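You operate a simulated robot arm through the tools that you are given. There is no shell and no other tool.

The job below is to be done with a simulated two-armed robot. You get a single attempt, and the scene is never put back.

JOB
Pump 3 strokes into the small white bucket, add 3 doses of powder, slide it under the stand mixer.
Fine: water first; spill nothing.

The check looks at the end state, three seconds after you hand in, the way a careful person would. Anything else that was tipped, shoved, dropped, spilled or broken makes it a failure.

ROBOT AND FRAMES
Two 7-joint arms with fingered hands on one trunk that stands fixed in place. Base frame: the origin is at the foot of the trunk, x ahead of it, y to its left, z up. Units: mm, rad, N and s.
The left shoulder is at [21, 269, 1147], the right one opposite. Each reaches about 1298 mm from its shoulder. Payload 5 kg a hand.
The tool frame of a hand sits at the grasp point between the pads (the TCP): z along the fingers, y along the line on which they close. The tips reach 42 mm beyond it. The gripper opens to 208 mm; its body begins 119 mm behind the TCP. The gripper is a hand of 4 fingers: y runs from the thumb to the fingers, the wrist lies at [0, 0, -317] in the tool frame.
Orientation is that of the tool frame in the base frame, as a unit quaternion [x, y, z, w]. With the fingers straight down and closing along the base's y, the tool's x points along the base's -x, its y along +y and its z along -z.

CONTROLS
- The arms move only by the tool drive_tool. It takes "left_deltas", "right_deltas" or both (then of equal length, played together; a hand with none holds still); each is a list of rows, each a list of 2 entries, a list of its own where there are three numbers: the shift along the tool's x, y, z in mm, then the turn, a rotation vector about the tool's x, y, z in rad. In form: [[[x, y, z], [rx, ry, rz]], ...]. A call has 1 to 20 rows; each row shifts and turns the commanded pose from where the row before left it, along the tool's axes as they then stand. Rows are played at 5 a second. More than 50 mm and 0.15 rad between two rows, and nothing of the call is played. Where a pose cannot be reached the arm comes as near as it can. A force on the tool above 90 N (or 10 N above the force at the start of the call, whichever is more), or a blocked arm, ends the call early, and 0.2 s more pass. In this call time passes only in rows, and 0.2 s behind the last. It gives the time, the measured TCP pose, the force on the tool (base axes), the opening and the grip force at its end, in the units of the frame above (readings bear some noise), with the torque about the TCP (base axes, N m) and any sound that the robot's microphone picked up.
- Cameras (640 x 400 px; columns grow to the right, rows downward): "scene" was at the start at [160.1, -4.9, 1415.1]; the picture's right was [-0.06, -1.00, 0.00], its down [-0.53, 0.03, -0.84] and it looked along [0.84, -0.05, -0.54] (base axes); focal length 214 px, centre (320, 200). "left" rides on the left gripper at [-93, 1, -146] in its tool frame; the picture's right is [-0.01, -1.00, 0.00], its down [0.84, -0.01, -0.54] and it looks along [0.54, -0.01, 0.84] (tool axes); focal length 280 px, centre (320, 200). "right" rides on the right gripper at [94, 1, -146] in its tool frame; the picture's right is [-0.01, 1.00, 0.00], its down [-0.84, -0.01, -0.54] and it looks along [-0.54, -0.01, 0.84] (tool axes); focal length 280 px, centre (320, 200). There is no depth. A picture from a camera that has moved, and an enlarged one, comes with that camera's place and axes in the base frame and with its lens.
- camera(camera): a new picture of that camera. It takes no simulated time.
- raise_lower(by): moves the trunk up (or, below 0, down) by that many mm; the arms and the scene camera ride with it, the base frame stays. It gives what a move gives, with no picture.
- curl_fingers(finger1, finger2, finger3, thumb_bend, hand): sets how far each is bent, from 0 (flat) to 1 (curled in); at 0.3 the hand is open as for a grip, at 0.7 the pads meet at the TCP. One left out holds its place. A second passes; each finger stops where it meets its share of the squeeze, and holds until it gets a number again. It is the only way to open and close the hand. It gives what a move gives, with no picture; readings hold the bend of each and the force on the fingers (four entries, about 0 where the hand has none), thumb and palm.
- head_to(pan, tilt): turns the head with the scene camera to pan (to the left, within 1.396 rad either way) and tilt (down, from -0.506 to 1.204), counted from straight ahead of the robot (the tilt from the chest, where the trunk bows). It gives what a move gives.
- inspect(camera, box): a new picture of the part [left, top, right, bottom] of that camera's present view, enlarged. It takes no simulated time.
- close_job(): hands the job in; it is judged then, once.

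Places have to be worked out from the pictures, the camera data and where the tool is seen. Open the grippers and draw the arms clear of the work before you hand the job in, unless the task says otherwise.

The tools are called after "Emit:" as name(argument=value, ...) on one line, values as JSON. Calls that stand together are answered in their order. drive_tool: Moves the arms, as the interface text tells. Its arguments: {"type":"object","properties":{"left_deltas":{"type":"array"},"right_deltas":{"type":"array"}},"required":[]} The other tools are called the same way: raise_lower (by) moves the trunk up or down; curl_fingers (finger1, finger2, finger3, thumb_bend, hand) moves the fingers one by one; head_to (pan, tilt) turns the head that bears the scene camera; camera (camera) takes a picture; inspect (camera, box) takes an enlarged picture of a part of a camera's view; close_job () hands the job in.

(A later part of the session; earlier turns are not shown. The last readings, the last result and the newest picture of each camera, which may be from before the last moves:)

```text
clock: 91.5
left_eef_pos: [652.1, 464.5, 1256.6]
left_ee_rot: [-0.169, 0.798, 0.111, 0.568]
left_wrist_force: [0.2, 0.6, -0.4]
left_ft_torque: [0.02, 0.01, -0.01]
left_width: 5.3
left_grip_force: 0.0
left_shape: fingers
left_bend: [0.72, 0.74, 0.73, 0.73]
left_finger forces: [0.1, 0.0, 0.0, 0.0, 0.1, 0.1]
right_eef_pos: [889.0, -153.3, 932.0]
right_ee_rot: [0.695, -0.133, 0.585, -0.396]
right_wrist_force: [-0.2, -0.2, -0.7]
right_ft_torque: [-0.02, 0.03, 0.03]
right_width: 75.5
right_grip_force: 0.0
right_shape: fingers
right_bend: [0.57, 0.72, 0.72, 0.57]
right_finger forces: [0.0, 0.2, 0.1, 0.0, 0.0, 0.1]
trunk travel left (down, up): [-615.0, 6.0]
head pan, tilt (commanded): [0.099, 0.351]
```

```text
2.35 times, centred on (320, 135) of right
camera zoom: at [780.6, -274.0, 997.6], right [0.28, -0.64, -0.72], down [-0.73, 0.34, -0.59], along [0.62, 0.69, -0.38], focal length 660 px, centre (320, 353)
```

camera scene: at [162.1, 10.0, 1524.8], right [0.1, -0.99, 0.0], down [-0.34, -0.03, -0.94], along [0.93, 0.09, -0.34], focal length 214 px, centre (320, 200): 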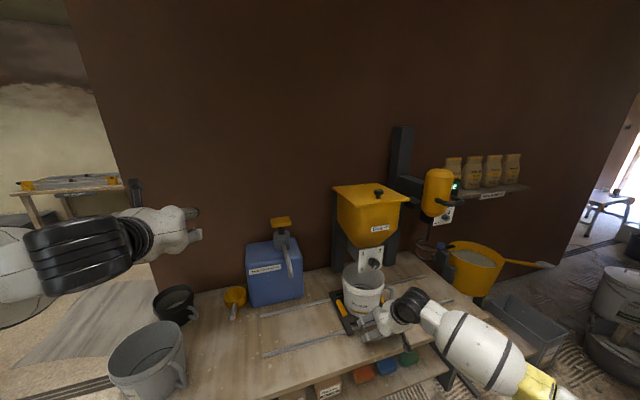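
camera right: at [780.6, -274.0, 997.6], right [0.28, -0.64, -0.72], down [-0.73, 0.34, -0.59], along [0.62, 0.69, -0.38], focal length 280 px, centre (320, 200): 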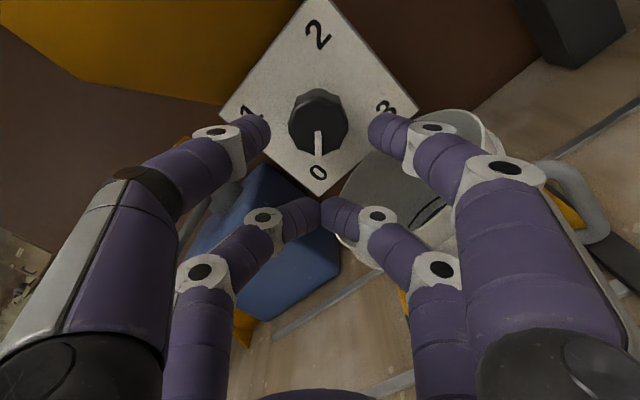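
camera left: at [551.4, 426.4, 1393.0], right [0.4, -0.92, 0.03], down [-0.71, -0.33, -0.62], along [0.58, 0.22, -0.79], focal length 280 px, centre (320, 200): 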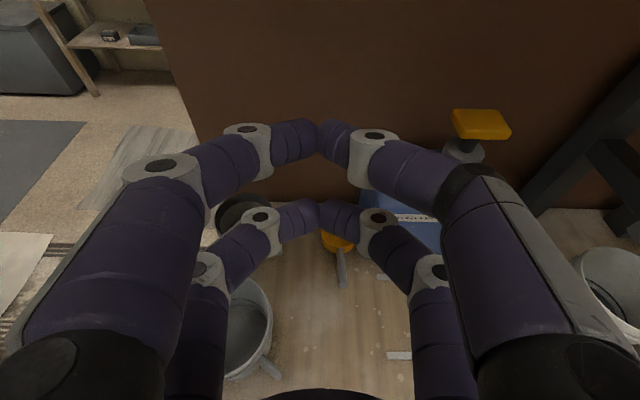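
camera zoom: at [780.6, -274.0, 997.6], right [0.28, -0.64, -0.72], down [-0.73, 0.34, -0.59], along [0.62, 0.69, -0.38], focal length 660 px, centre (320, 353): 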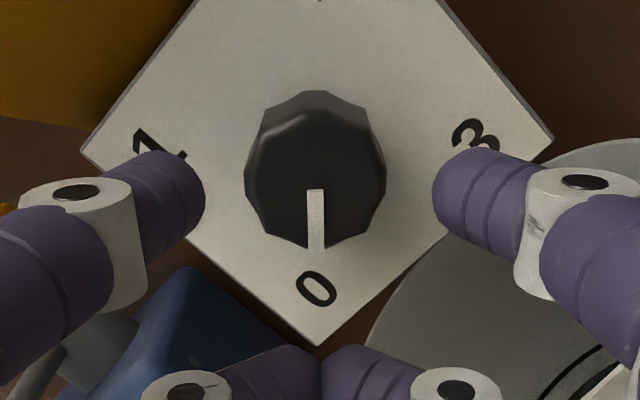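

The near pair now frames the knob well, with its centre within about 1 mm (face 51 mm ahead). I fold fingers 2 and 3 deeper by staggering them.

Emit:
curl_fingers(hand="right", finger2=1.0, finger3=0.55)

Emit:
curl_fingers(hand="right", finger3=0.9)

Emit:
drive_tool(right_deltas=[[[0, -0.5, 8], [0, 0, 0]], [[0, -0.5, 8], [0, 0, 0]], [[0, 0, 7], [0, 0, 0]]])

Emit:
inspect(camera="right", box=[230, 50, 410, 220])

```text
clock: 92.5
left_eef_pos: [652.5, 464.6, 1256.2]
left_ee_rot: [-0.169, 0.798, 0.11, 0.568]
left_wrist_force: [-0.9, -1.1, 0.0]
left_ft_torque: [-0.01, 0.0, -0.01]
left_width: 5.1
left_grip_force: 0.1
left_shape: fingers
left_bend: [0.72, 0.74, 0.73, 0.73]
left_finger forces: [0.0, 0.0, 0.1, 0.1, 0.1, 0.0]
right_eef_pos: [889.1, -154.5, 931.2]
right_ee_rot: [0.695, -0.132, 0.585, -0.396]
right_wrist_force: [0.3, -0.2, 0.6]
right_ft_torque: [0.01, 0.0, -0.02]
right_width: 75.5
right_grip_force: 0.0
right_shape: fingers
right_bend: [0.57, 1.0, 0.55, 0.57]
right_finger forces: [0.0, 0.0, 0.0, 0.0, 0.0, 0.1]
trunk travel left (down, up): [-615.0, 6.0]
head pan, tilt (commanded): [0.099, 0.351]
```

```text
clock: 93.5
left_eef_pos: [651.2, 464.0, 1256.4]
left_ee_rot: [-0.169, 0.798, 0.11, 0.568]
left_wrist_force: [-0.2, -0.2, 0.7]
left_ft_torque: [0.03, 0.04, -0.01]
left_width: 5.4
left_grip_force: 0.0
left_shape: fingers
left_bend: [0.72, 0.74, 0.73, 0.73]
left_finger forces: [0.0, 0.1, 0.1, 0.1, 0.0, 0.0]
right_eef_pos: [889.8, -154.6, 931.3]
right_ee_rot: [0.695, -0.132, 0.584, -0.397]
right_wrist_force: [-0.3, -0.1, -0.4]
right_ft_torque: [0.01, 0.02, 0.02]
right_width: 75.7
right_grip_force: 0.1
right_shape: fingers
right_bend: [0.57, 1.0, 0.86, 0.57]
right_finger forces: [0.0, 0.0, 0.0, 0.0, 0.0, 0.0]
trunk travel left (down, up): [-615.0, 6.0]
head pan, tilt (commanded): [0.099, 0.351]
```

```text
clock: 94.3
left_eef_pos: [651.9, 465.4, 1257.2]
left_ee_rot: [-0.168, 0.798, 0.11, 0.568]
left_wrist_force: [-0.1, 0.9, 0.3]
left_ft_torque: [0.01, 0.0, 0.02]
left_width: 5.2
left_grip_force: 0.1
left_shape: fingers
left_bend: [0.72, 0.74, 0.73, 0.73]
left_finger forces: [0.0, 0.0, 0.1, 0.0, 0.1, 0.0]
right_eef_pos: [910.6, -144.4, 931.6]
right_ee_rot: [0.695, -0.132, 0.585, -0.397]
right_wrist_force: [-0.2, -0.2, -0.2]
right_ft_torque: [0.01, 0.04, -0.03]
right_width: 75.4
right_grip_force: 0.1
right_shape: fingers
right_bend: [0.57, 1.0, 0.86, 0.57]
right_finger forces: [0.0, 0.0, 0.0, 0.0, 0.0, 0.0]
trunk travel left (down, up): [-615.0, 6.0]
head pan, tilt (commanded): [0.099, 0.351]
```

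```text
2.35 times, centred on (320, 135) of right
camera zoom: at [802.5, -264.5, 998.0], right [0.28, -0.64, -0.72], down [-0.73, 0.34, -0.59], along [0.62, 0.69, -0.38], focal length 660 px, centre (320, 353)
```

zoom: 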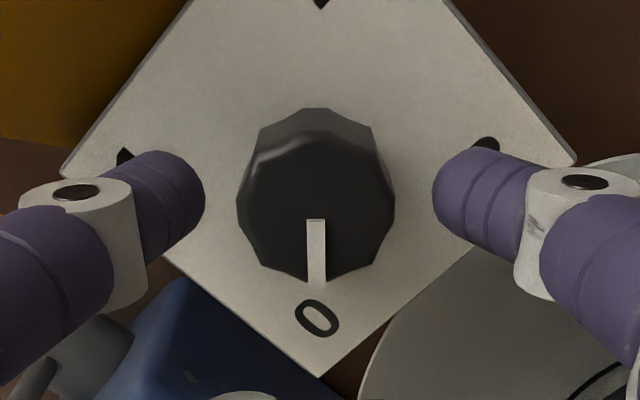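

Still centred, face 25 mm past the TCP, no contact. I close partway, then go 3 mm deeper and grip.

Emit:
curl_fingers(hand="right", finger1=0.62, thumb_bend=0.62)

Emit:
drive_tool(right_deltas=[[[0, -0.5, 4], [0, 0, 0]]])

Emit:
curl_fingers(hand="right", finger1=0.72, thumb_bend=0.72)

Emit:
inspect(camera="right", box=[230, 50, 410, 220])

Emit:
inspect(camera="scene", box=[345, 220, 415, 290])

```text
clock: 95.3
left_eef_pos: [652.2, 465.0, 1257.0]
left_ee_rot: [-0.168, 0.798, 0.11, 0.568]
left_wrist_force: [0.1, -0.6, -0.7]
left_ft_torque: [0.04, -0.01, 0.0]
left_width: 5.3
left_grip_force: 0.0
left_shape: fingers
left_bend: [0.72, 0.74, 0.73, 0.73]
left_finger forces: [0.1, 0.0, 0.1, 0.1, 0.0, 0.0]
right_eef_pos: [910.8, -146.2, 930.4]
right_ee_rot: [0.695, -0.131, 0.585, -0.397]
right_wrist_force: [0.5, -0.6, 1.2]
right_ft_torque: [-0.04, 0.03, -0.02]
right_width: 51.7
right_grip_force: 0.7
right_shape: fingers
right_bend: [0.62, 1.0, 0.86, 0.62]
right_finger forces: [0.4, 0.0, 0.0, 0.0, 0.9, 0.0]
trunk travel left (down, up): [-615.0, 6.0]
head pan, tilt (commanded): [0.099, 0.351]
```

```text
clock: 95.7
left_eef_pos: [650.9, 465.5, 1255.7]
left_ee_rot: [-0.168, 0.798, 0.109, 0.568]
left_wrist_force: [0.2, 0.5, 1.2]
left_ft_torque: [0.0, 0.02, -0.02]
left_width: 5.1
left_grip_force: 0.1
left_shape: fingers
left_bend: [0.72, 0.74, 0.73, 0.73]
left_finger forces: [0.0, 0.1, 0.0, 0.1, 0.0, 0.0]
right_eef_pos: [914.0, -141.7, 931.2]
right_ee_rot: [0.696, -0.133, 0.584, -0.397]
right_wrist_force: [-1.2, -0.4, 1.1]
right_ft_torque: [0.01, 0.01, 0.0]
right_width: 51.8
right_grip_force: 0.8
right_shape: fingers
right_bend: [0.62, 1.0, 0.86, 0.62]
right_finger forces: [0.6, 0.0, 0.0, 0.1, 0.5, 0.0]
trunk travel left (down, up): [-615.0, 6.0]
head pan, tilt (commanded): [0.099, 0.351]
```

```text
clock: 96.7
left_eef_pos: [651.2, 465.6, 1255.6]
left_ee_rot: [-0.169, 0.798, 0.11, 0.568]
left_wrist_force: [-0.5, -0.1, -0.2]
left_ft_torque: [-0.02, -0.02, -0.01]
left_width: 5.2
left_grip_force: 0.1
left_shape: fingers
left_bend: [0.72, 0.74, 0.73, 0.73]
left_finger forces: [0.1, 0.1, 0.0, 0.1, 0.0, 0.0]
right_eef_pos: [913.6, -140.6, 932.0]
right_ee_rot: [0.695, -0.131, 0.585, -0.397]
right_wrist_force: [3.7, 10.3, 9.0]
right_ft_torque: [-0.25, -0.18, 0.32]
right_width: 47.2
right_grip_force: 13.9
right_shape: fingers
right_bend: [0.61, 1.0, 0.86, 0.66]
right_finger forces: [8.2, 0.0, 0.0, 0.0, 20.6, 0.1]
trunk travel left (down, up): [-615.0, 6.0]
head pan, tilt (commanded): [0.099, 0.351]
```

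```text
2.35 times, centred on (320, 135) of right
camera zoom: at [805.9, -260.7, 999.3], right [0.28, -0.64, -0.72], down [-0.73, 0.34, -0.59], along [0.62, 0.69, -0.38], focal length 660 px, centre (320, 353)
```

zoom: 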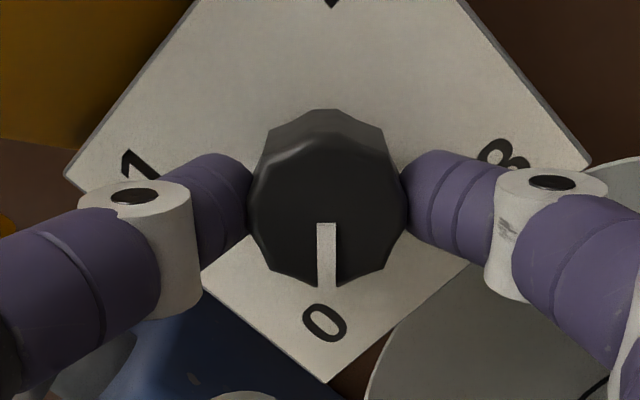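

```text
5.71 times, centred on (380, 255) of scene
camera zoom: at [161.6, 10.9, 1524.9], right [0.1, -0.99, 0.0], down [-0.34, -0.03, -0.94], along [0.93, 0.09, -0.34], focal length 1226 px, centre (-23, -114)
```

zoom: 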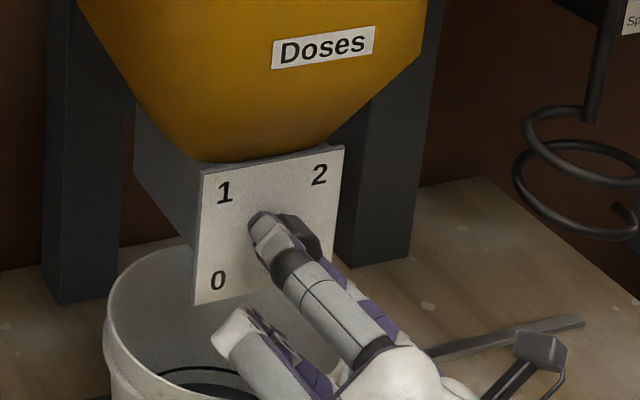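

The knob is held, but off-centre by about 2 mm (thumb 21 N, finger 8 N). I shift 2 mm along +y and squeeze anew to balance the grip.

Emit:
drive_tool(right_deltas=[[[0, 2.5, 0], [0, 0, 0]]])

Emit:
curl_fingers(hand="right", finger1=0.74, thumb_bend=0.74)

Emit:
inspect(camera="right", box=[230, 50, 410, 220])

```text
clock: 97.1
left_eef_pos: [650.1, 465.6, 1256.8]
left_ee_rot: [-0.168, 0.798, 0.109, 0.568]
left_wrist_force: [0.3, 1.1, -0.4]
left_ft_torque: [0.01, 0.01, -0.01]
left_width: 5.3
left_grip_force: 0.0
left_shape: fingers
left_bend: [0.72, 0.74, 0.73, 0.73]
left_finger forces: [0.0, 0.1, 0.0, 0.1, 0.0, 0.0]
right_eef_pos: [914.9, -141.5, 932.2]
right_ee_rot: [0.695, -0.132, 0.585, -0.397]
right_wrist_force: [1.1, 12.3, 12.3]
right_ft_torque: [-0.31, -0.41, 0.47]
right_width: 47.4
right_grip_force: 15.0
right_shape: fingers
right_bend: [0.62, 1.0, 0.86, 0.66]
right_finger forces: [6.8, 0.1, 0.1, 0.1, 23.5, 0.1]
trunk travel left (down, up): [-615.0, 6.0]
head pan, tilt (commanded): [0.099, 0.351]
```

```text
clock: 98.1
left_eef_pos: [650.1, 466.2, 1257.7]
left_ee_rot: [-0.168, 0.798, 0.109, 0.568]
left_wrist_force: [0.4, 0.0, -0.1]
left_ft_torque: [0.01, 0.02, 0.04]
left_width: 5.1
left_grip_force: 0.1
left_shape: fingers
left_bend: [0.72, 0.74, 0.73, 0.73]
left_finger forces: [0.1, 0.0, 0.0, 0.1, 0.0, 0.0]
right_eef_pos: [916.4, -142.8, 931.2]
right_ee_rot: [0.696, -0.131, 0.585, -0.396]
right_wrist_force: [-3.1, 12.9, 11.3]
right_ft_torque: [-0.26, -0.49, 0.52]
right_width: 47.4
right_grip_force: 16.4
right_shape: fingers
right_bend: [0.63, 1.0, 0.86, 0.65]
right_finger forces: [7.6, 0.1, 0.0, 0.0, 25.4, 0.0]
trunk travel left (down, up): [-615.0, 6.0]
head pan, tilt (commanded): [0.099, 0.351]
```

```text
2.35 times, centred on (320, 135) of right
camera zoom: at [806.4, -262.6, 997.5], right [0.28, -0.64, -0.72], down [-0.73, 0.34, -0.59], along [0.62, 0.69, -0.38], focal length 660 px, centre (320, 353)
```

zoom: 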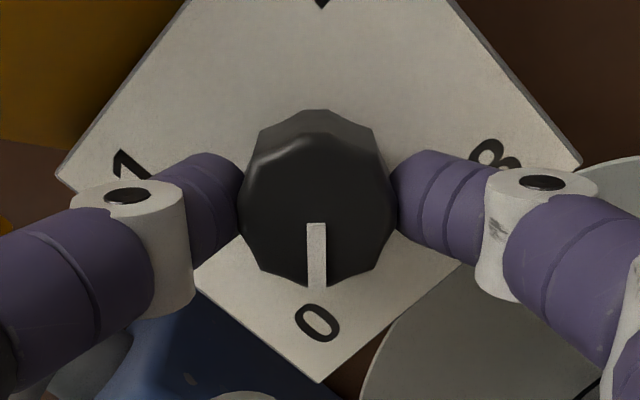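

The grip is centred now (thumb 25 N, finger 8 N by their shares). I turn the knob clockwise about its own axis, compensating for the 28 mm offset of the finger pair. First half: 135°.

Emit:
drive_tool(right_deltas=[[[0.23, -4.16, 0], [0, 0, 0.1473]], [[0.23, -4.16, 0], [0, 0, 0.1473]], [[0.23, -4.16, 0], [0, 0, 0.1473]], [[0.23, -4.16, 0], [0, 0, 0.1473]], [[0.23, -4.16, 0], [0, 0, 0.1473]], [[0.23, -4.16, 0], [0, 0, 0.1473]], [[0.23, -4.16, 0], [0, 0, 0.1473]], [[0.23, -4.16, 0], [0, 0, 0.1473]], [[0.23, -4.16, 0], [0, 0, 0.1473]], [[0.23, -4.16, 0], [0, 0, 0.1473]], [[0.23, -4.16, 0], [0, 0, 0.1473]], [[0.23, -4.16, 0], [0, 0, 0.1473]], [[0.23, -4.16, 0], [0, 0, 0.1473]], [[0.23, -4.16, 0], [0, 0, 0.1473]], [[0.23, -4.16, 0], [0, 0, 0.1473]], [[0.23, -4.16, 0], [0, 0, 0.1473]]])

Emit:
inspect(camera="right", box=[230, 50, 410, 220])

Emit:
inspect(camera="scene", box=[325, 220, 415, 320])

```text
clock: 101.5
left_eef_pos: [652.1, 464.3, 1257.1]
left_ee_rot: [-0.168, 0.798, 0.11, 0.568]
left_wrist_force: [-0.8, 0.2, 1.5]
left_ft_torque: [-0.01, 0.01, -0.01]
left_width: 5.2
left_grip_force: 0.0
left_shape: fingers
left_bend: [0.72, 0.74, 0.73, 0.73]
left_finger forces: [0.0, 0.0, 0.1, 0.0, 0.0, 0.0]
right_eef_pos: [923.1, -160.9, 978.6]
right_ee_rot: [-0.142, 0.694, 0.144, 0.691]
right_wrist_force: [8.2, -6.1, 10.9]
right_ft_torque: [0.0, -0.51, -0.12]
right_width: 46.9
right_grip_force: 14.3
right_shape: fingers
right_bend: [0.62, 1.0, 0.86, 0.66]
right_finger forces: [11.5, 0.1, 0.1, 0.1, 18.1, 0.0]
trunk travel left (down, up): [-615.0, 6.0]
head pan, tilt (commanded): [0.099, 0.351]
```

```text
2.35 times, centred on (320, 135) of right
camera zoom: at [787.2, -219.1, 887.0], right [-0.4, 0.92, 0.02], down [-0.49, -0.23, 0.84], along [0.78, 0.33, 0.54], focal length 660 px, centre (320, 353)
```

zoom: 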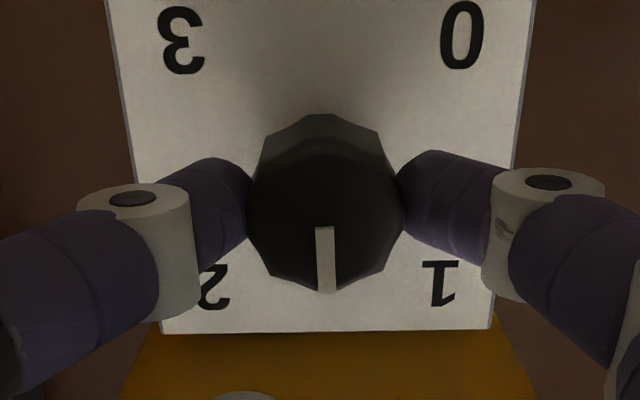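

```text
4.00 times, centred on (370, 270) of scene
camera zoom: at [161.7, 9.7, 1524.8], right [0.1, -1.0, 0.0], down [-0.34, -0.03, -0.94], along [0.93, 0.09, -0.34], focal length 858 px, centre (120, -80)
```

zoom: 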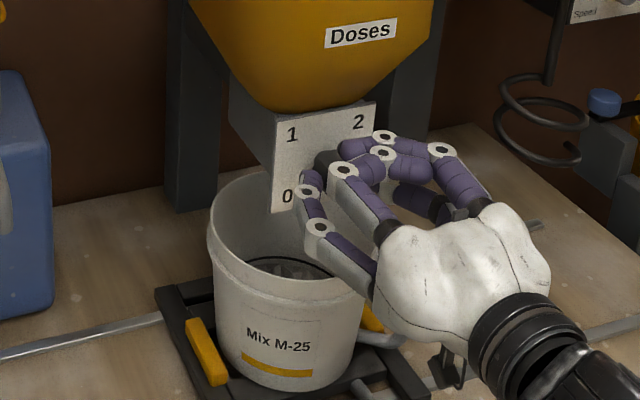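

The knob follows without slipping; the pointer is halfway between 1 and 2. I carry on directly with the second 135° to reach 3.

Emit:
drive_tool(right_deltas=[[[0.23, -4.16, 0], [0, 0, 0.1473]], [[0.23, -4.16, 0], [0, 0, 0.1473]], [[0.23, -4.16, 0], [0, 0, 0.1473]], [[0.23, -4.16, 0], [0, 0, 0.1473]], [[0.23, -4.16, 0], [0, 0, 0.1473]], [[0.23, -4.16, 0], [0, 0, 0.1473]], [[0.23, -4.16, 0], [0, 0, 0.1473]], [[0.23, -4.16, 0], [0, 0, 0.1473]], [[0.23, -4.16, 0], [0, 0, 0.1473]], [[0.23, -4.16, 0], [0, 0, 0.1473]], [[0.23, -4.16, 0], [0, 0, 0.1473]], [[0.23, -4.16, 0], [0, 0, 0.1473]], [[0.23, -4.16, 0], [0, 0, 0.1473]], [[0.23, -4.16, 0], [0, 0, 0.1473]], [[0.23, -4.16, 0], [0, 0, 0.1473]], [[0.23, -4.16, 0], [0, 0, 0.1473]]])

Emit:
inspect(camera="right", box=[230, 50, 410, 220])

Emit:
inspect(camera="scene", box=[325, 220, 415, 320])

```text
clock: 104.9
left_eef_pos: [650.2, 465.8, 1256.6]
left_ee_rot: [-0.169, 0.798, 0.111, 0.568]
left_wrist_force: [-0.2, 0.1, 0.1]
left_ft_torque: [0.03, -0.02, 0.02]
left_width: 5.2
left_grip_force: 0.1
left_shape: fingers
left_bend: [0.72, 0.74, 0.73, 0.73]
left_finger forces: [0.0, 0.1, 0.0, 0.0, 0.1, 0.1]
right_eef_pos: [930.7, -178.9, 930.4]
right_ee_rot: [0.586, 0.397, 0.695, 0.131]
right_wrist_force: [-17.1, 12.3, -9.9]
right_ft_torque: [-0.56, -0.07, 0.88]
right_width: 47.0
right_grip_force: 18.2
right_shape: fingers
right_bend: [0.62, 1.0, 0.86, 0.66]
right_finger forces: [8.6, 0.1, 0.0, 0.0, 27.9, 0.1]
trunk travel left (down, up): [-615.0, 6.0]
head pan, tilt (commanded): [0.099, 0.351]
```

```text
2.35 times, centred on (320, 135) of right
camera zoom: at [770.4, -178.0, 1000.0], right [0.29, -0.66, 0.7], down [-0.26, -0.75, -0.6], along [0.92, -0.01, -0.39], focal length 660 px, centre (320, 353)
```

zoom: 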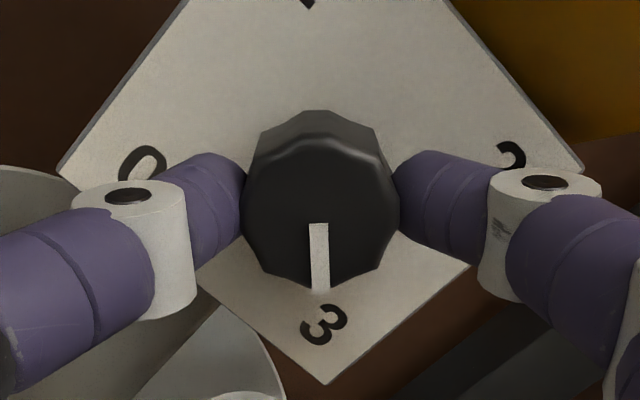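

```text
4.00 times, centred on (370, 270) of scene
camera zoom: at [161.7, 10.6, 1524.9], right [0.1, -0.99, 0.0], down [-0.34, -0.03, -0.94], along [0.93, 0.09, -0.34], focal length 858 px, centre (120, -80)
```

zoom: 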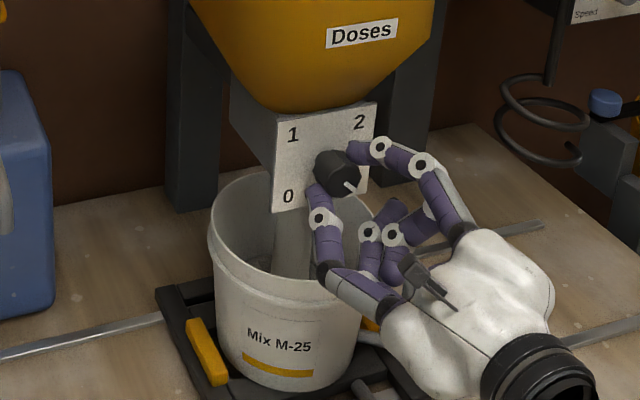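

The pointer stands at 3 and powder is streaming into the bucket. I hold still briefly and watch whether the stream stops by itself.

Emit:
drive_tool(right_deltas=[[[0, 0, 0], [0, 0, 0]], [[0, 0, 0], [0, 0, 0]]])

Emit:
inspect(camera="scene", box=[325, 220, 415, 320])

```text
clock: 105.5
left_eef_pos: [650.8, 466.1, 1257.4]
left_ee_rot: [-0.168, 0.798, 0.11, 0.569]
left_wrist_force: [0.3, -0.1, 0.4]
left_ft_torque: [-0.02, -0.01, 0.01]
left_width: 5.4
left_grip_force: 0.0
left_shape: fingers
left_bend: [0.72, 0.74, 0.73, 0.73]
left_finger forces: [0.0, 0.0, 0.1, 0.0, 0.0, 0.1]
right_eef_pos: [930.5, -178.2, 932.1]
right_ee_rot: [0.585, 0.398, 0.694, 0.133]
right_wrist_force: [-17.9, 12.7, -9.9]
right_ft_torque: [-0.57, -0.07, 1.0]
right_width: 47.0
right_grip_force: 19.0
right_shape: fingers
right_bend: [0.63, 1.0, 0.86, 0.66]
right_finger forces: [8.2, 0.1, 0.0, 0.0, 28.9, 0.0]
trunk travel left (down, up): [-615.0, 6.0]
head pan, tilt (commanded): [0.099, 0.351]
```

```text
4.00 times, centred on (370, 270) of scene
camera zoom: at [161.5, 10.9, 1524.9], right [0.1, -0.99, 0.0], down [-0.34, -0.03, -0.94], along [0.93, 0.09, -0.34], focal length 858 px, centre (120, -80)
```

zoom: 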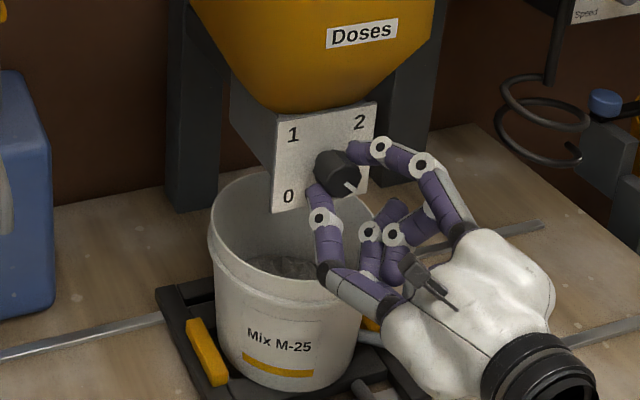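

The stream has stopped by itself with the dial at 3: three doses are in. I release the knob and draw straight back along its axis.

Emit:
curl_fingers(hand="right", finger1=0.57, thumb_bend=0.57)

Emit:
drive_tool(right_deltas=[[[0, 0, -6], [0, 0, 0]], [[0, 0, -12], [0, 0, 0]], [[0, 0, -20], [0, 0, 0]], [[0, 0, -30], [0, 0, 0]], [[0, 0, -40], [0, 0, 0]], [[0, 0, -40], [0, 0, 0]], [[0, 0, -40], [0, 0, 0]]])

Emit:
camera(camera="scene")

Emit:
inspect(camera="scene", box=[325, 220, 415, 320])

```text
clock: 106.5
left_eef_pos: [651.8, 465.9, 1256.7]
left_ee_rot: [-0.169, 0.798, 0.111, 0.568]
left_wrist_force: [0.4, -0.2, -0.6]
left_ft_torque: [-0.03, 0.0, 0.01]
left_width: 5.2
left_grip_force: 0.1
left_shape: fingers
left_bend: [0.72, 0.74, 0.73, 0.73]
left_finger forces: [0.1, 0.0, 0.0, 0.0, 0.0, 0.0]
right_eef_pos: [930.6, -179.4, 931.9]
right_ee_rot: [0.585, 0.397, 0.694, 0.133]
right_wrist_force: [-0.1, 1.0, 0.3]
right_ft_torque: [0.04, 0.02, 0.0]
right_width: 80.6
right_grip_force: 0.0
right_shape: fingers
right_bend: [0.56, 1.0, 0.87, 0.56]
right_finger forces: [0.0, 0.1, 0.0, 0.0, 0.0, 0.1]
trunk travel left (down, up): [-615.0, 6.0]
head pan, tilt (commanded): [0.099, 0.351]
```

```text
clock: 108.1
left_eef_pos: [651.5, 464.1, 1257.3]
left_ee_rot: [-0.168, 0.798, 0.11, 0.568]
left_wrist_force: [-0.4, -0.7, 0.4]
left_ft_torque: [0.01, 0.03, 0.0]
left_width: 5.4
left_grip_force: 0.1
left_shape: fingers
left_bend: [0.72, 0.74, 0.73, 0.73]
left_finger forces: [0.1, 0.0, 0.0, 0.0, 0.1, 0.0]
right_eef_pos: [758.8, -254.3, 932.5]
right_ee_rot: [0.586, 0.397, 0.694, 0.132]
right_wrist_force: [0.3, -0.2, 0.5]
right_ft_torque: [-0.01, 0.05, 0.03]
right_width: 80.9
right_grip_force: 0.0
right_shape: fingers
right_bend: [0.56, 1.0, 0.87, 0.56]
right_finger forces: [0.1, 0.0, 0.1, 0.0, 0.0, 0.0]
trunk travel left (down, up): [-615.0, 6.0]
head pan, tilt (commanded): [0.099, 0.351]
```

```text
taken
camera scene: at [162.0, 9.8, 1524.9], right [0.1, -0.99, 0.0], down [-0.34, -0.03, -0.94], along [0.93, 0.09, -0.34], focal length 214 px, centre (320, 200)
```

scene: 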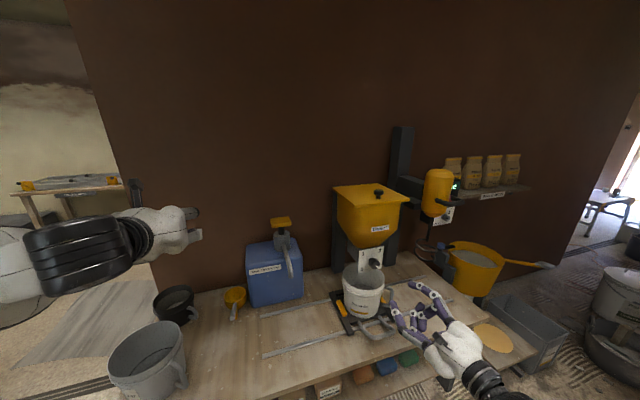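

```text
4.00 times, centred on (370, 270) of scene
camera zoom: at [162.0, 9.8, 1524.9], right [0.1, -0.99, 0.0], down [-0.34, -0.03, -0.94], along [0.93, 0.09, -0.34], focal length 858 px, centre (120, -80)
```

zoom: 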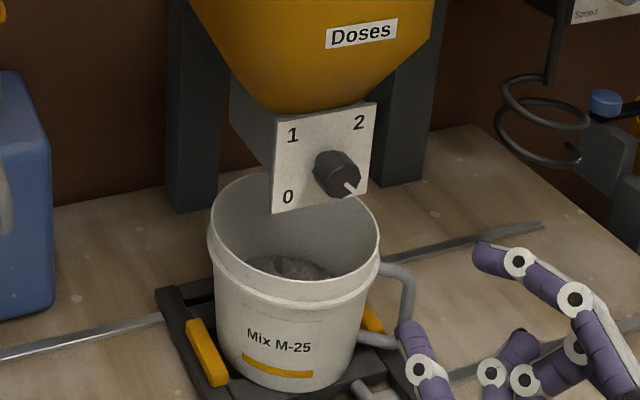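

Knob released at 3, powder in the bucket, nothing spilled. I now look closely at the mixer and whisk to fix the final carriage position.

Emit:
inspect(camera="scene", box=[380, 120, 500, 270])

Emit:
camera(camera="right")

```text
2.67 times, centred on (440, 195) of scene
camera zoom: at [162.0, 9.8, 1524.9], right [0.1, -0.99, 0.0], down [-0.34, -0.03, -0.94], along [0.93, 0.09, -0.34], focal length 572 px, centre (0, 213)
```

zoom: 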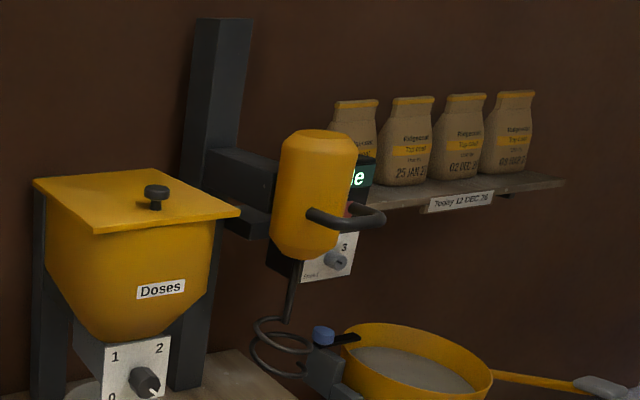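

```text
taken
camera right: at [597.9, -252.7, 1002.1], right [0.29, -0.66, 0.7], down [-0.26, -0.75, -0.6], along [0.92, -0.01, -0.39], focal length 280 px, centre (320, 200)
```

right: 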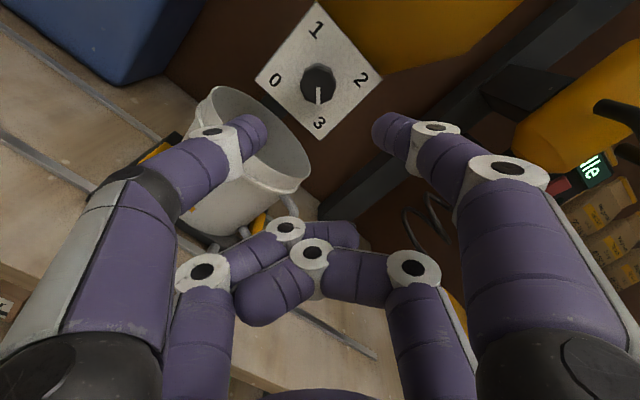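

The whisk axis is at about (1175, -445), some 355 mm further along the rail. I roll the right hand back to neutral.

Emit:
drive_tool(right_deltas=[[[0, 0, -5], [0, 0, -0.1473]], [[0, 0, -5], [0, 0, -0.1473]], [[0, 0, -5], [0, 0, -0.1473]], [[0, 0, -5], [0, 0, -0.1473]], [[0, 0, 0], [0, 0, -0.1473]], [[0, 0, 0], [0, 0, -0.1473]], [[0, 0, 0], [0, 0, -0.1473]], [[0, 0, 0], [0, 0, -0.1473]], [[0, 0, 0], [0, 0, -0.1473]], [[0, 0, 0], [0, 0, -0.1473]], [[0, 0, 0], [0, 0, -0.1473]], [[0, 0, 0], [0, 0, -0.1473]], [[0, 0, 0], [0, 0, -0.1473]], [[0, 0, 0], [0, 0, -0.1473]], [[0, 0, 0], [0, 0, -0.1473]], [[0, 0, 0], [0, 0, -0.1473]]])

Emit:
curl_fingers(hand="right", finger1=0.39, finger2=0.95, finger3=0.39, thumb_bend=0.39)

Emit:
curl_fingers(hand="right", finger2=0.39)

Emit:
camera(camera="right")

```text
clock: 111.5
left_eef_pos: [652.0, 465.0, 1256.5]
left_ee_rot: [-0.168, 0.799, 0.109, 0.567]
left_wrist_force: [-0.3, 0.1, 0.4]
left_ft_torque: [0.0, 0.01, -0.04]
left_width: 5.6
left_grip_force: 0.0
left_shape: fingers
left_bend: [0.72, 0.74, 0.73, 0.73]
left_finger forces: [0.0, 0.0, 0.0, 0.0, 0.1, 0.1]
right_eef_pos: [738.9, -262.8, 931.2]
right_ee_rot: [-0.143, 0.693, 0.141, 0.692]
right_wrist_force: [0.6, -0.5, -1.2]
right_ft_torque: [0.0, 0.0, -0.04]
right_width: 81.0
right_grip_force: 0.1
right_shape: fingers
right_bend: [0.56, 1.0, 0.87, 0.56]
right_finger forces: [0.1, 0.1, 0.0, 0.1, 0.1, 0.0]
trunk travel left (down, up): [-615.0, 6.0]
head pan, tilt (commanded): [0.099, 0.351]
```

```text
clock: 112.5
left_eef_pos: [652.2, 464.7, 1256.3]
left_ee_rot: [-0.169, 0.798, 0.111, 0.568]
left_wrist_force: [0.3, 0.4, 0.2]
left_ft_torque: [0.01, 0.01, 0.01]
left_width: 5.2
left_grip_force: 0.1
left_shape: fingers
left_bend: [0.72, 0.74, 0.73, 0.73]
left_finger forces: [0.0, 0.0, 0.1, 0.0, 0.1, 0.0]
right_eef_pos: [739.1, -262.7, 930.6]
right_ee_rot: [-0.143, 0.694, 0.142, 0.692]
right_wrist_force: [0.2, -0.5, -0.5]
right_ft_torque: [0.0, -0.04, -0.03]
right_width: 171.1
right_grip_force: 0.1
right_shape: fingers
right_bend: [0.39, 0.95, 0.39, 0.39]
right_finger forces: [0.1, 0.1, 0.0, 0.1, 0.1, 0.0]
trunk travel left (down, up): [-615.0, 6.0]
head pan, tilt (commanded): [0.099, 0.351]
```

```text
clock: 113.5
left_eef_pos: [651.4, 465.7, 1256.7]
left_ee_rot: [-0.169, 0.798, 0.111, 0.568]
left_wrist_force: [0.2, -0.9, 0.3]
left_ft_torque: [0.0, -0.01, -0.02]
left_width: 5.1
left_grip_force: 0.1
left_shape: fingers
left_bend: [0.72, 0.74, 0.73, 0.73]
left_finger forces: [0.1, 0.0, 0.0, 0.1, 0.1, 0.0]
right_eef_pos: [739.8, -263.2, 932.1]
right_ee_rot: [-0.144, 0.693, 0.143, 0.692]
right_wrist_force: [0.8, 0.2, -0.2]
right_ft_torque: [0.02, -0.05, 0.03]
right_width: 171.0
right_grip_force: 0.0
right_shape: fingers
right_bend: [0.39, 0.39, 0.39, 0.39]
right_finger forces: [0.0, 0.1, 0.0, 0.0, 0.0, 0.0]
trunk travel left (down, up): [-615.0, 6.0]
head pan, tilt (commanded): [0.099, 0.351]
```

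```text
taken
camera right: at [604.3, -320.0, 839.3], right [-0.4, 0.92, 0.01], down [-0.49, -0.22, 0.84], along [0.78, 0.33, 0.54], focal length 280 px, centre (320, 200)
```

right: 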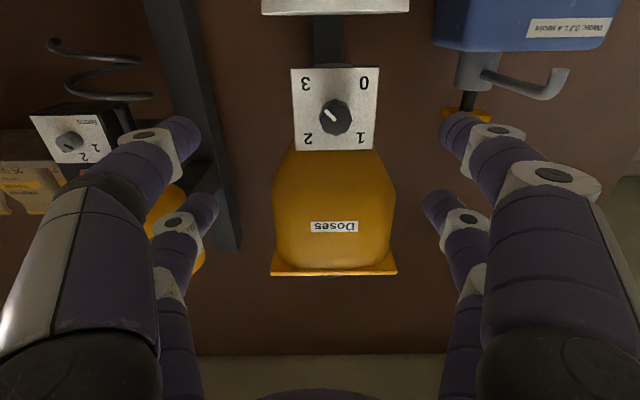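

This front view lets me compare the three stations directly. I zoom on the whisk, the knob plate and the spout.

Emit:
inspect(camera="right", box=[30, 20, 190, 180])

Emit:
inspect(camera="right", box=[250, 0, 420, 160])

Emit:
inspect(camera="right", box=[430, 0, 620, 130])

```text
2.50 times, centred on (110, 100) of right
camera zoom: at [604.3, -320.0, 839.3], right [-0.4, 0.92, 0.01], down [-0.49, -0.22, 0.84], along [0.78, 0.33, 0.54], focal length 701 px, centre (845, 450)
```

zoom: 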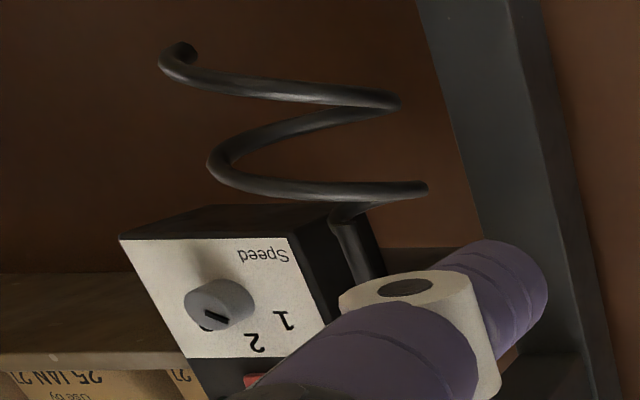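

```text
2.50 times, centred on (335, 80) of right
camera zoom: at [604.3, -320.0, 839.3], right [-0.4, 0.92, 0.01], down [-0.49, -0.22, 0.84], along [0.78, 0.33, 0.54], focal length 701 px, centre (282, 500)
```

zoom: 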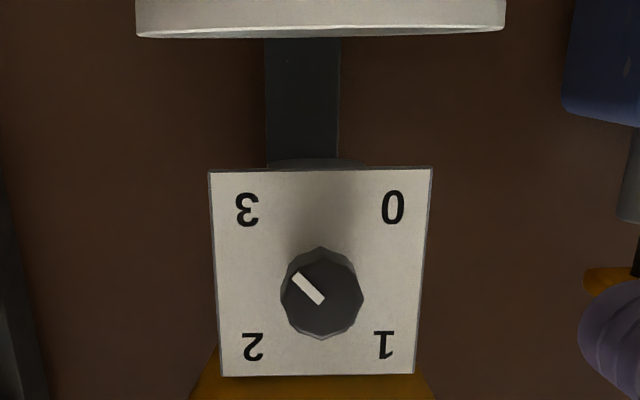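

```text
3.08 times, centred on (525, 65) of right
camera zoom: at [604.3, -320.0, 839.3], right [-0.4, 0.92, 0.01], down [-0.49, -0.22, 0.84], along [0.78, 0.33, 0.54], focal length 863 px, centre (-311, 615)
```

zoom: 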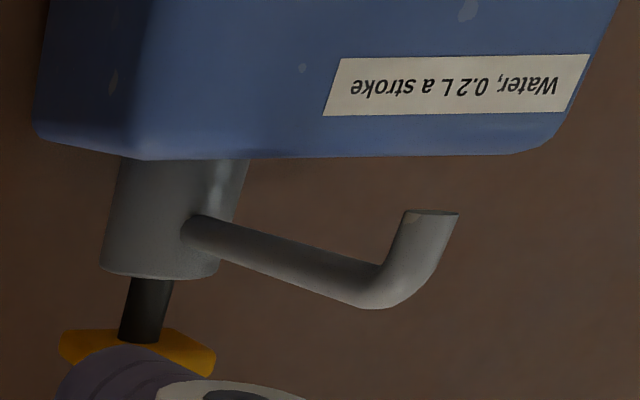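

Seen from here, bucket rim and dose plate line up within 2 mm. The spout–plate and plate–whisk spacings are equal (within 1%), so the whisk is again about 350 mm on. I pitch the right hand back down to its caging attitude.

Emit:
drive_tool(right_deltas=[[[0, 0, 0], [0, 0.1313, 0]], [[0, 0, 0], [0, 0.1313, 0]], [[0, 0, 0], [0, 0.1313, 0]], [[0, 0, 0], [0, 0.1313, 0]], [[0, 0, 0], [0, 0.1313, 0]], [[0, 0, 0], [0, 0.1313, 0]], [[0, 0, 0], [0, 0.1313, 0]], [[0, 0, 0], [0, 0.1313, 0]]])

Emit:
camera(camera="right")

```text
clock: 115.3
left_eef_pos: [652.1, 465.9, 1255.1]
left_ee_rot: [-0.168, 0.798, 0.109, 0.568]
left_wrist_force: [0.4, 0.0, -0.3]
left_ft_torque: [-0.03, 0.0, -0.03]
left_width: 4.9
left_grip_force: 0.2
left_shape: fingers
left_bend: [0.72, 0.74, 0.73, 0.73]
left_finger forces: [0.0, 0.0, 0.0, 0.1, 0.1, 0.0]
right_eef_pos: [740.6, -261.9, 930.6]
right_ee_rot: [-0.197, 0.946, 0.052, 0.25]
right_wrist_force: [0.1, -0.3, 0.0]
right_ft_torque: [-0.05, -0.07, 0.0]
right_width: 171.2
right_grip_force: 0.0
right_shape: fingers
right_bend: [0.39, 0.39, 0.39, 0.39]
right_finger forces: [0.1, 0.0, 0.0, 0.0, 0.1, 0.0]
trunk travel left (down, up): [-615.0, 6.0]
head pan, tilt (commanded): [0.099, 0.351]
```

```text
taken
camera right: at [597.6, -322.2, 1013.9], right [-0.39, 0.92, 0.01], down [0.43, 0.17, 0.88], along [0.81, 0.34, -0.47], focal length 280 px, centre (320, 200)
```

right: 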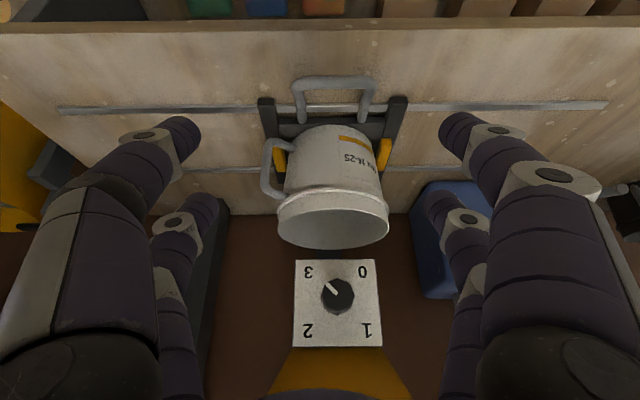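

The view shows the carriage exactly mid-rail and the bench clean; the bar measures at (844, -194), as expected. I go above the loop, then descend as before.

Emit:
drive_tool(right_deltas=[[[-11, 3.5, 33.9], [0, 0, 0]], [[-11, 3.5, 33.9], [0, 0, 0]], [[-11, 3.5, 33.9], [0, 0, 0]], [[-11, 3.5, 33.9], [0, 0, 0]], [[-11, 3.5, 33.9], [0, 0, 0]], [[-11, 3.5, 33.9], [0, 0, 0]]])

Emit:
camera(camera="right")

```text
clock: 116.7
left_eef_pos: [652.2, 464.8, 1255.3]
left_ee_rot: [-0.169, 0.798, 0.111, 0.568]
left_wrist_force: [0.1, 0.3, -0.8]
left_ft_torque: [0.0, -0.02, 0.0]
left_width: 5.1
left_grip_force: 0.1
left_shape: fingers
left_bend: [0.72, 0.74, 0.73, 0.73]
left_finger forces: [0.1, 0.1, 0.0, 0.0, 0.0, 0.0]
right_eef_pos: [879.2, -178.6, 788.3]
right_ee_rot: [-0.194, 0.947, 0.051, 0.251]
right_wrist_force: [1.0, 0.1, 0.1]
right_ft_torque: [0.07, 0.1, 0.06]
right_width: 171.3
right_grip_force: 0.1
right_shape: fingers
right_bend: [0.39, 0.39, 0.39, 0.39]
right_finger forces: [0.0, 0.1, 0.0, 0.0, 0.0, 0.0]
trunk travel left (down, up): [-615.0, 6.0]
head pan, tilt (commanded): [0.099, 0.351]
```

```text
taken
camera right: at [735.6, -238.8, 869.8], right [-0.38, 0.92, 0.01], down [0.43, 0.17, 0.89], along [0.82, 0.34, -0.47], focal length 280 px, centre (320, 200)
```

right: 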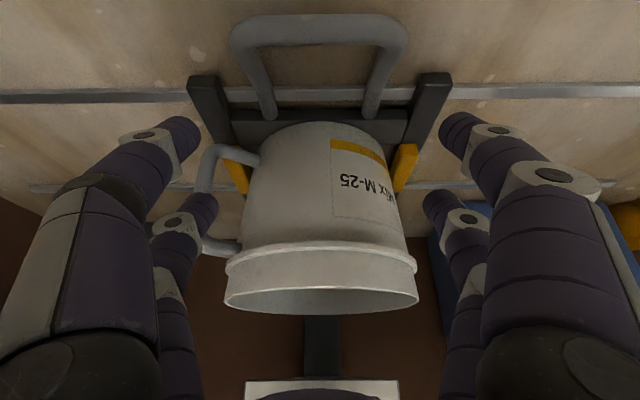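

Centred over the loop. I descend the last 101 mm around it.

Emit:
drive_tool(right_deltas=[[[6.6, -0.2, 10.7], [0, 0, 0]], [[6.6, -0.2, 10.7], [0, 0, 0]], [[6.6, -0.2, 10.7], [0, 0, 0]], [[6.6, -0.2, 10.7], [0, 0, 0]], [[6.6, -0.2, 10.7], [0, 0, 0]], [[6.6, -0.2, 10.7], [0, 0, 0]], [[6.6, -0.2, 10.7], [0, 0, 0]], [[6.6, -0.2, 10.7], [0, 0, 0]]])

Emit:
camera(camera="right")

```text
clock: 118.5
left_eef_pos: [652.4, 464.6, 1256.6]
left_ee_rot: [-0.168, 0.798, 0.11, 0.568]
left_wrist_force: [0.5, 0.0, 0.4]
left_ft_torque: [0.04, -0.03, -0.01]
left_width: 5.3
left_grip_force: 0.1
left_shape: fingers
left_bend: [0.72, 0.74, 0.73, 0.73]
left_finger forces: [0.1, 0.0, 0.0, 0.1, 0.0, 0.1]
right_eef_pos: [873.4, -183.2, 687.7]
right_ee_rot: [-0.197, 0.946, 0.053, 0.252]
right_wrist_force: [-0.1, -0.5, 0.6]
right_ft_torque: [0.01, 0.09, 0.03]
right_width: 171.4
right_grip_force: 0.0
right_shape: fingers
right_bend: [0.39, 0.39, 0.39, 0.39]
right_finger forces: [0.1, 0.0, 0.0, 0.1, 0.0, 0.0]
trunk travel left (down, up): [-615.0, 6.0]
head pan, tilt (commanded): [0.099, 0.351]
```

```text
taken
camera right: at [731.4, -243.7, 768.9], right [-0.39, 0.92, 0.01], down [0.43, 0.17, 0.89], along [0.82, 0.34, -0.46], focal length 280 px, centre (320, 200)
```

right: 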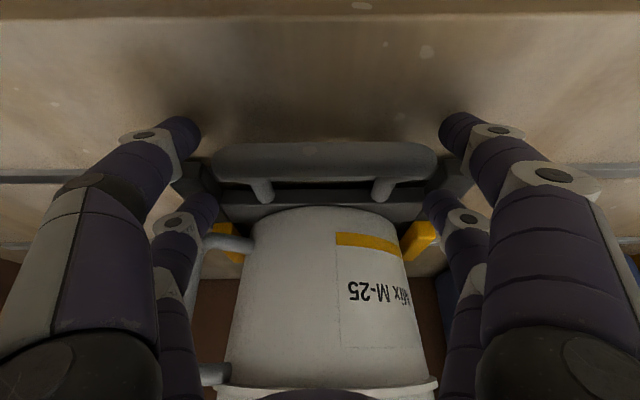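

Nearly the same as the first time, just 3 mm further back. I adjust forward 3 mm and close to the caging width.

Emit:
drive_tool(right_deltas=[[[-2.6, 0, 1.5], [0, 0, 0]]])

Emit:
curl_fingers(hand="right", finger1=0.49, finger2=0.49, finger3=0.49, thumb_bend=0.49)

Emit:
camera(camera="right")

Emit:
inspect(camera="scene", box=[325, 220, 445, 340])

```text
clock: 118.9
left_eef_pos: [650.9, 465.5, 1256.8]
left_ee_rot: [-0.169, 0.798, 0.11, 0.568]
left_wrist_force: [0.3, 0.1, -0.2]
left_ft_torque: [0.01, -0.02, 0.02]
left_width: 5.1
left_grip_force: 0.1
left_shape: fingers
left_bend: [0.72, 0.74, 0.73, 0.73]
left_finger forces: [0.0, 0.1, 0.1, 0.0, 0.1, 0.0]
right_eef_pos: [876.6, -182.6, 686.8]
right_ee_rot: [-0.197, 0.946, 0.052, 0.251]
right_wrist_force: [-0.8, -0.9, 0.0]
right_ft_torque: [0.02, 0.0, -0.01]
right_width: 171.4
right_grip_force: 0.2
right_shape: fingers
right_bend: [0.39, 0.39, 0.39, 0.39]
right_finger forces: [0.0, 0.0, 0.1, 0.0, 0.0, 0.0]
trunk travel left (down, up): [-615.0, 6.0]
head pan, tilt (commanded): [0.099, 0.351]
```

```text
clock: 119.9
left_eef_pos: [652.3, 465.0, 1256.8]
left_ee_rot: [-0.168, 0.798, 0.11, 0.569]
left_wrist_force: [0.2, -0.2, 0.9]
left_ft_torque: [0.0, 0.01, 0.0]
left_width: 5.1
left_grip_force: 0.1
left_shape: fingers
left_bend: [0.72, 0.74, 0.73, 0.73]
left_finger forces: [0.1, 0.0, 0.1, 0.0, 0.0, 0.0]
right_eef_pos: [876.8, -183.2, 687.6]
right_ee_rot: [-0.196, 0.946, 0.052, 0.252]
right_wrist_force: [-1.1, -0.1, -0.5]
right_ft_torque: [0.03, 0.01, 0.04]
right_width: 120.7
right_grip_force: 1.4
right_shape: fingers
right_bend: [0.48, 0.49, 0.49, 0.49]
right_finger forces: [1.1, 0.0, 0.0, 0.1, 1.1, 0.0]
trunk travel left (down, up): [-615.0, 6.0]
head pan, tilt (commanded): [0.099, 0.351]
```

```text
taken
camera right: at [734.4, -242.2, 768.8], right [-0.39, 0.92, 0.01], down [0.43, 0.17, 0.89], along [0.82, 0.34, -0.46], focal length 280 px, centre (320, 200)
```

right: 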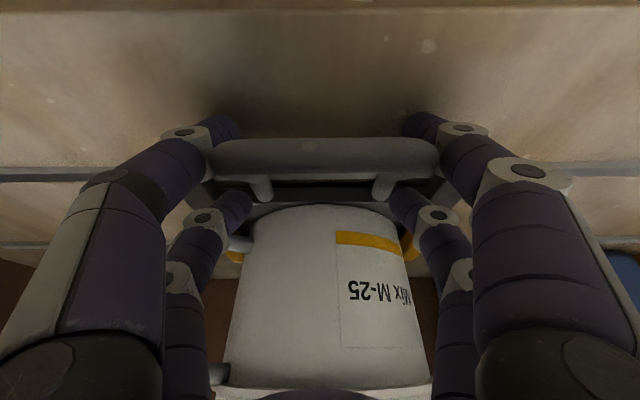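

```text
3.33 times, centred on (385, 280) of scene
camera zoom: at [162.0, 10.1, 1524.8], right [0.1, -1.0, 0.0], down [-0.34, -0.03, -0.94], along [0.93, 0.09, -0.34], focal length 715 px, centre (103, -67)
```

zoom: 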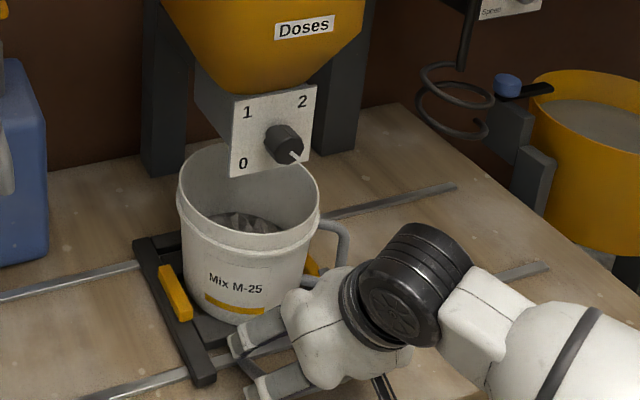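

Loop caged with about 1 N either side; the pile of powder shows in the bucket. I slide the carriage right toward the mixer, first 240 mm with gentle ramps.

Emit:
drive_tool(right_deltas=[[[0, -4, 0], [0, 0, 0]], [[0.1, -8, 0], [0, 0, 0]], [[0.1, -12, -0.1], [0, 0, 0]], [[0.16, -16, -0.1], [0, 0, 0]], [[0.16, -16, -0.1], [0, 0, 0]], [[0.16, -16, -0.1], [0, 0, 0]], [[0.16, -16, -0.1], [0, 0, 0]], [[0.16, -16, -0.1], [0, 0, 0]], [[0.16, -16, -0.1], [0, 0, 0]], [[0.16, -16, -0.1], [0, 0, 0]], [[0.16, -16, -0.1], [0, 0, 0]], [[0.16, -16, -0.1], [0, 0, 0]], [[0.16, -16, -0.1], [0, 0, 0]], [[0.16, -16, -0.1], [0, 0, 0]], [[0.16, -16, -0.1], [0, 0, 0]], [[0.1, -12, -0.1], [0, 0, 0]], [[0.1, -8, 0], [0, 0, 0]], [[0, -4, 0], [0, 0, 0]]])

Emit:
camera(camera="right")

Emit:
camera(camera="scene")

```text
clock: 123.7
left_eef_pos: [651.3, 464.4, 1257.0]
left_ee_rot: [-0.169, 0.798, 0.11, 0.568]
left_wrist_force: [0.3, -0.1, 0.0]
left_ft_torque: [-0.02, -0.01, -0.02]
left_width: 5.2
left_grip_force: 0.0
left_shape: fingers
left_bend: [0.72, 0.74, 0.73, 0.73]
left_finger forces: [0.1, 0.1, 0.0, 0.0, 0.0, 0.1]
right_eef_pos: [967.1, -405.7, 685.6]
right_ee_rot: [-0.197, 0.947, 0.052, 0.25]
right_wrist_force: [-1.1, -0.2, 0.7]
right_ft_torque: [0.04, 0.04, 0.02]
right_width: 120.2
right_grip_force: 0.8
right_shape: fingers
right_bend: [0.48, 0.49, 0.49, 0.49]
right_finger forces: [1.2, 0.0, 0.0, 0.0, 0.6, 0.0]
trunk travel left (down, up): [-615.0, 6.0]
head pan, tilt (commanded): [0.099, 0.351]
```

```text
taken
camera right: at [825.5, -464.2, 767.8], right [-0.39, 0.92, 0.01], down [0.43, 0.17, 0.89], along [0.82, 0.34, -0.46], focal length 280 px, centre (320, 200)
```

right: 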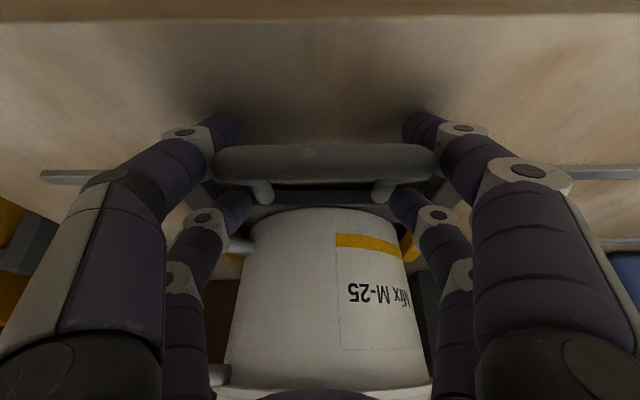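

```text
taken
camera scene: at [161.9, 10.1, 1524.8], right [0.1, -1.0, 0.0], down [-0.34, -0.03, -0.94], along [0.93, 0.09, -0.34], focal length 214 px, centre (320, 200)
```

scene: 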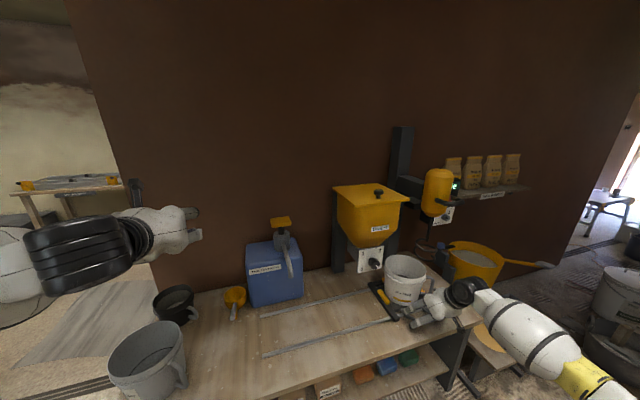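

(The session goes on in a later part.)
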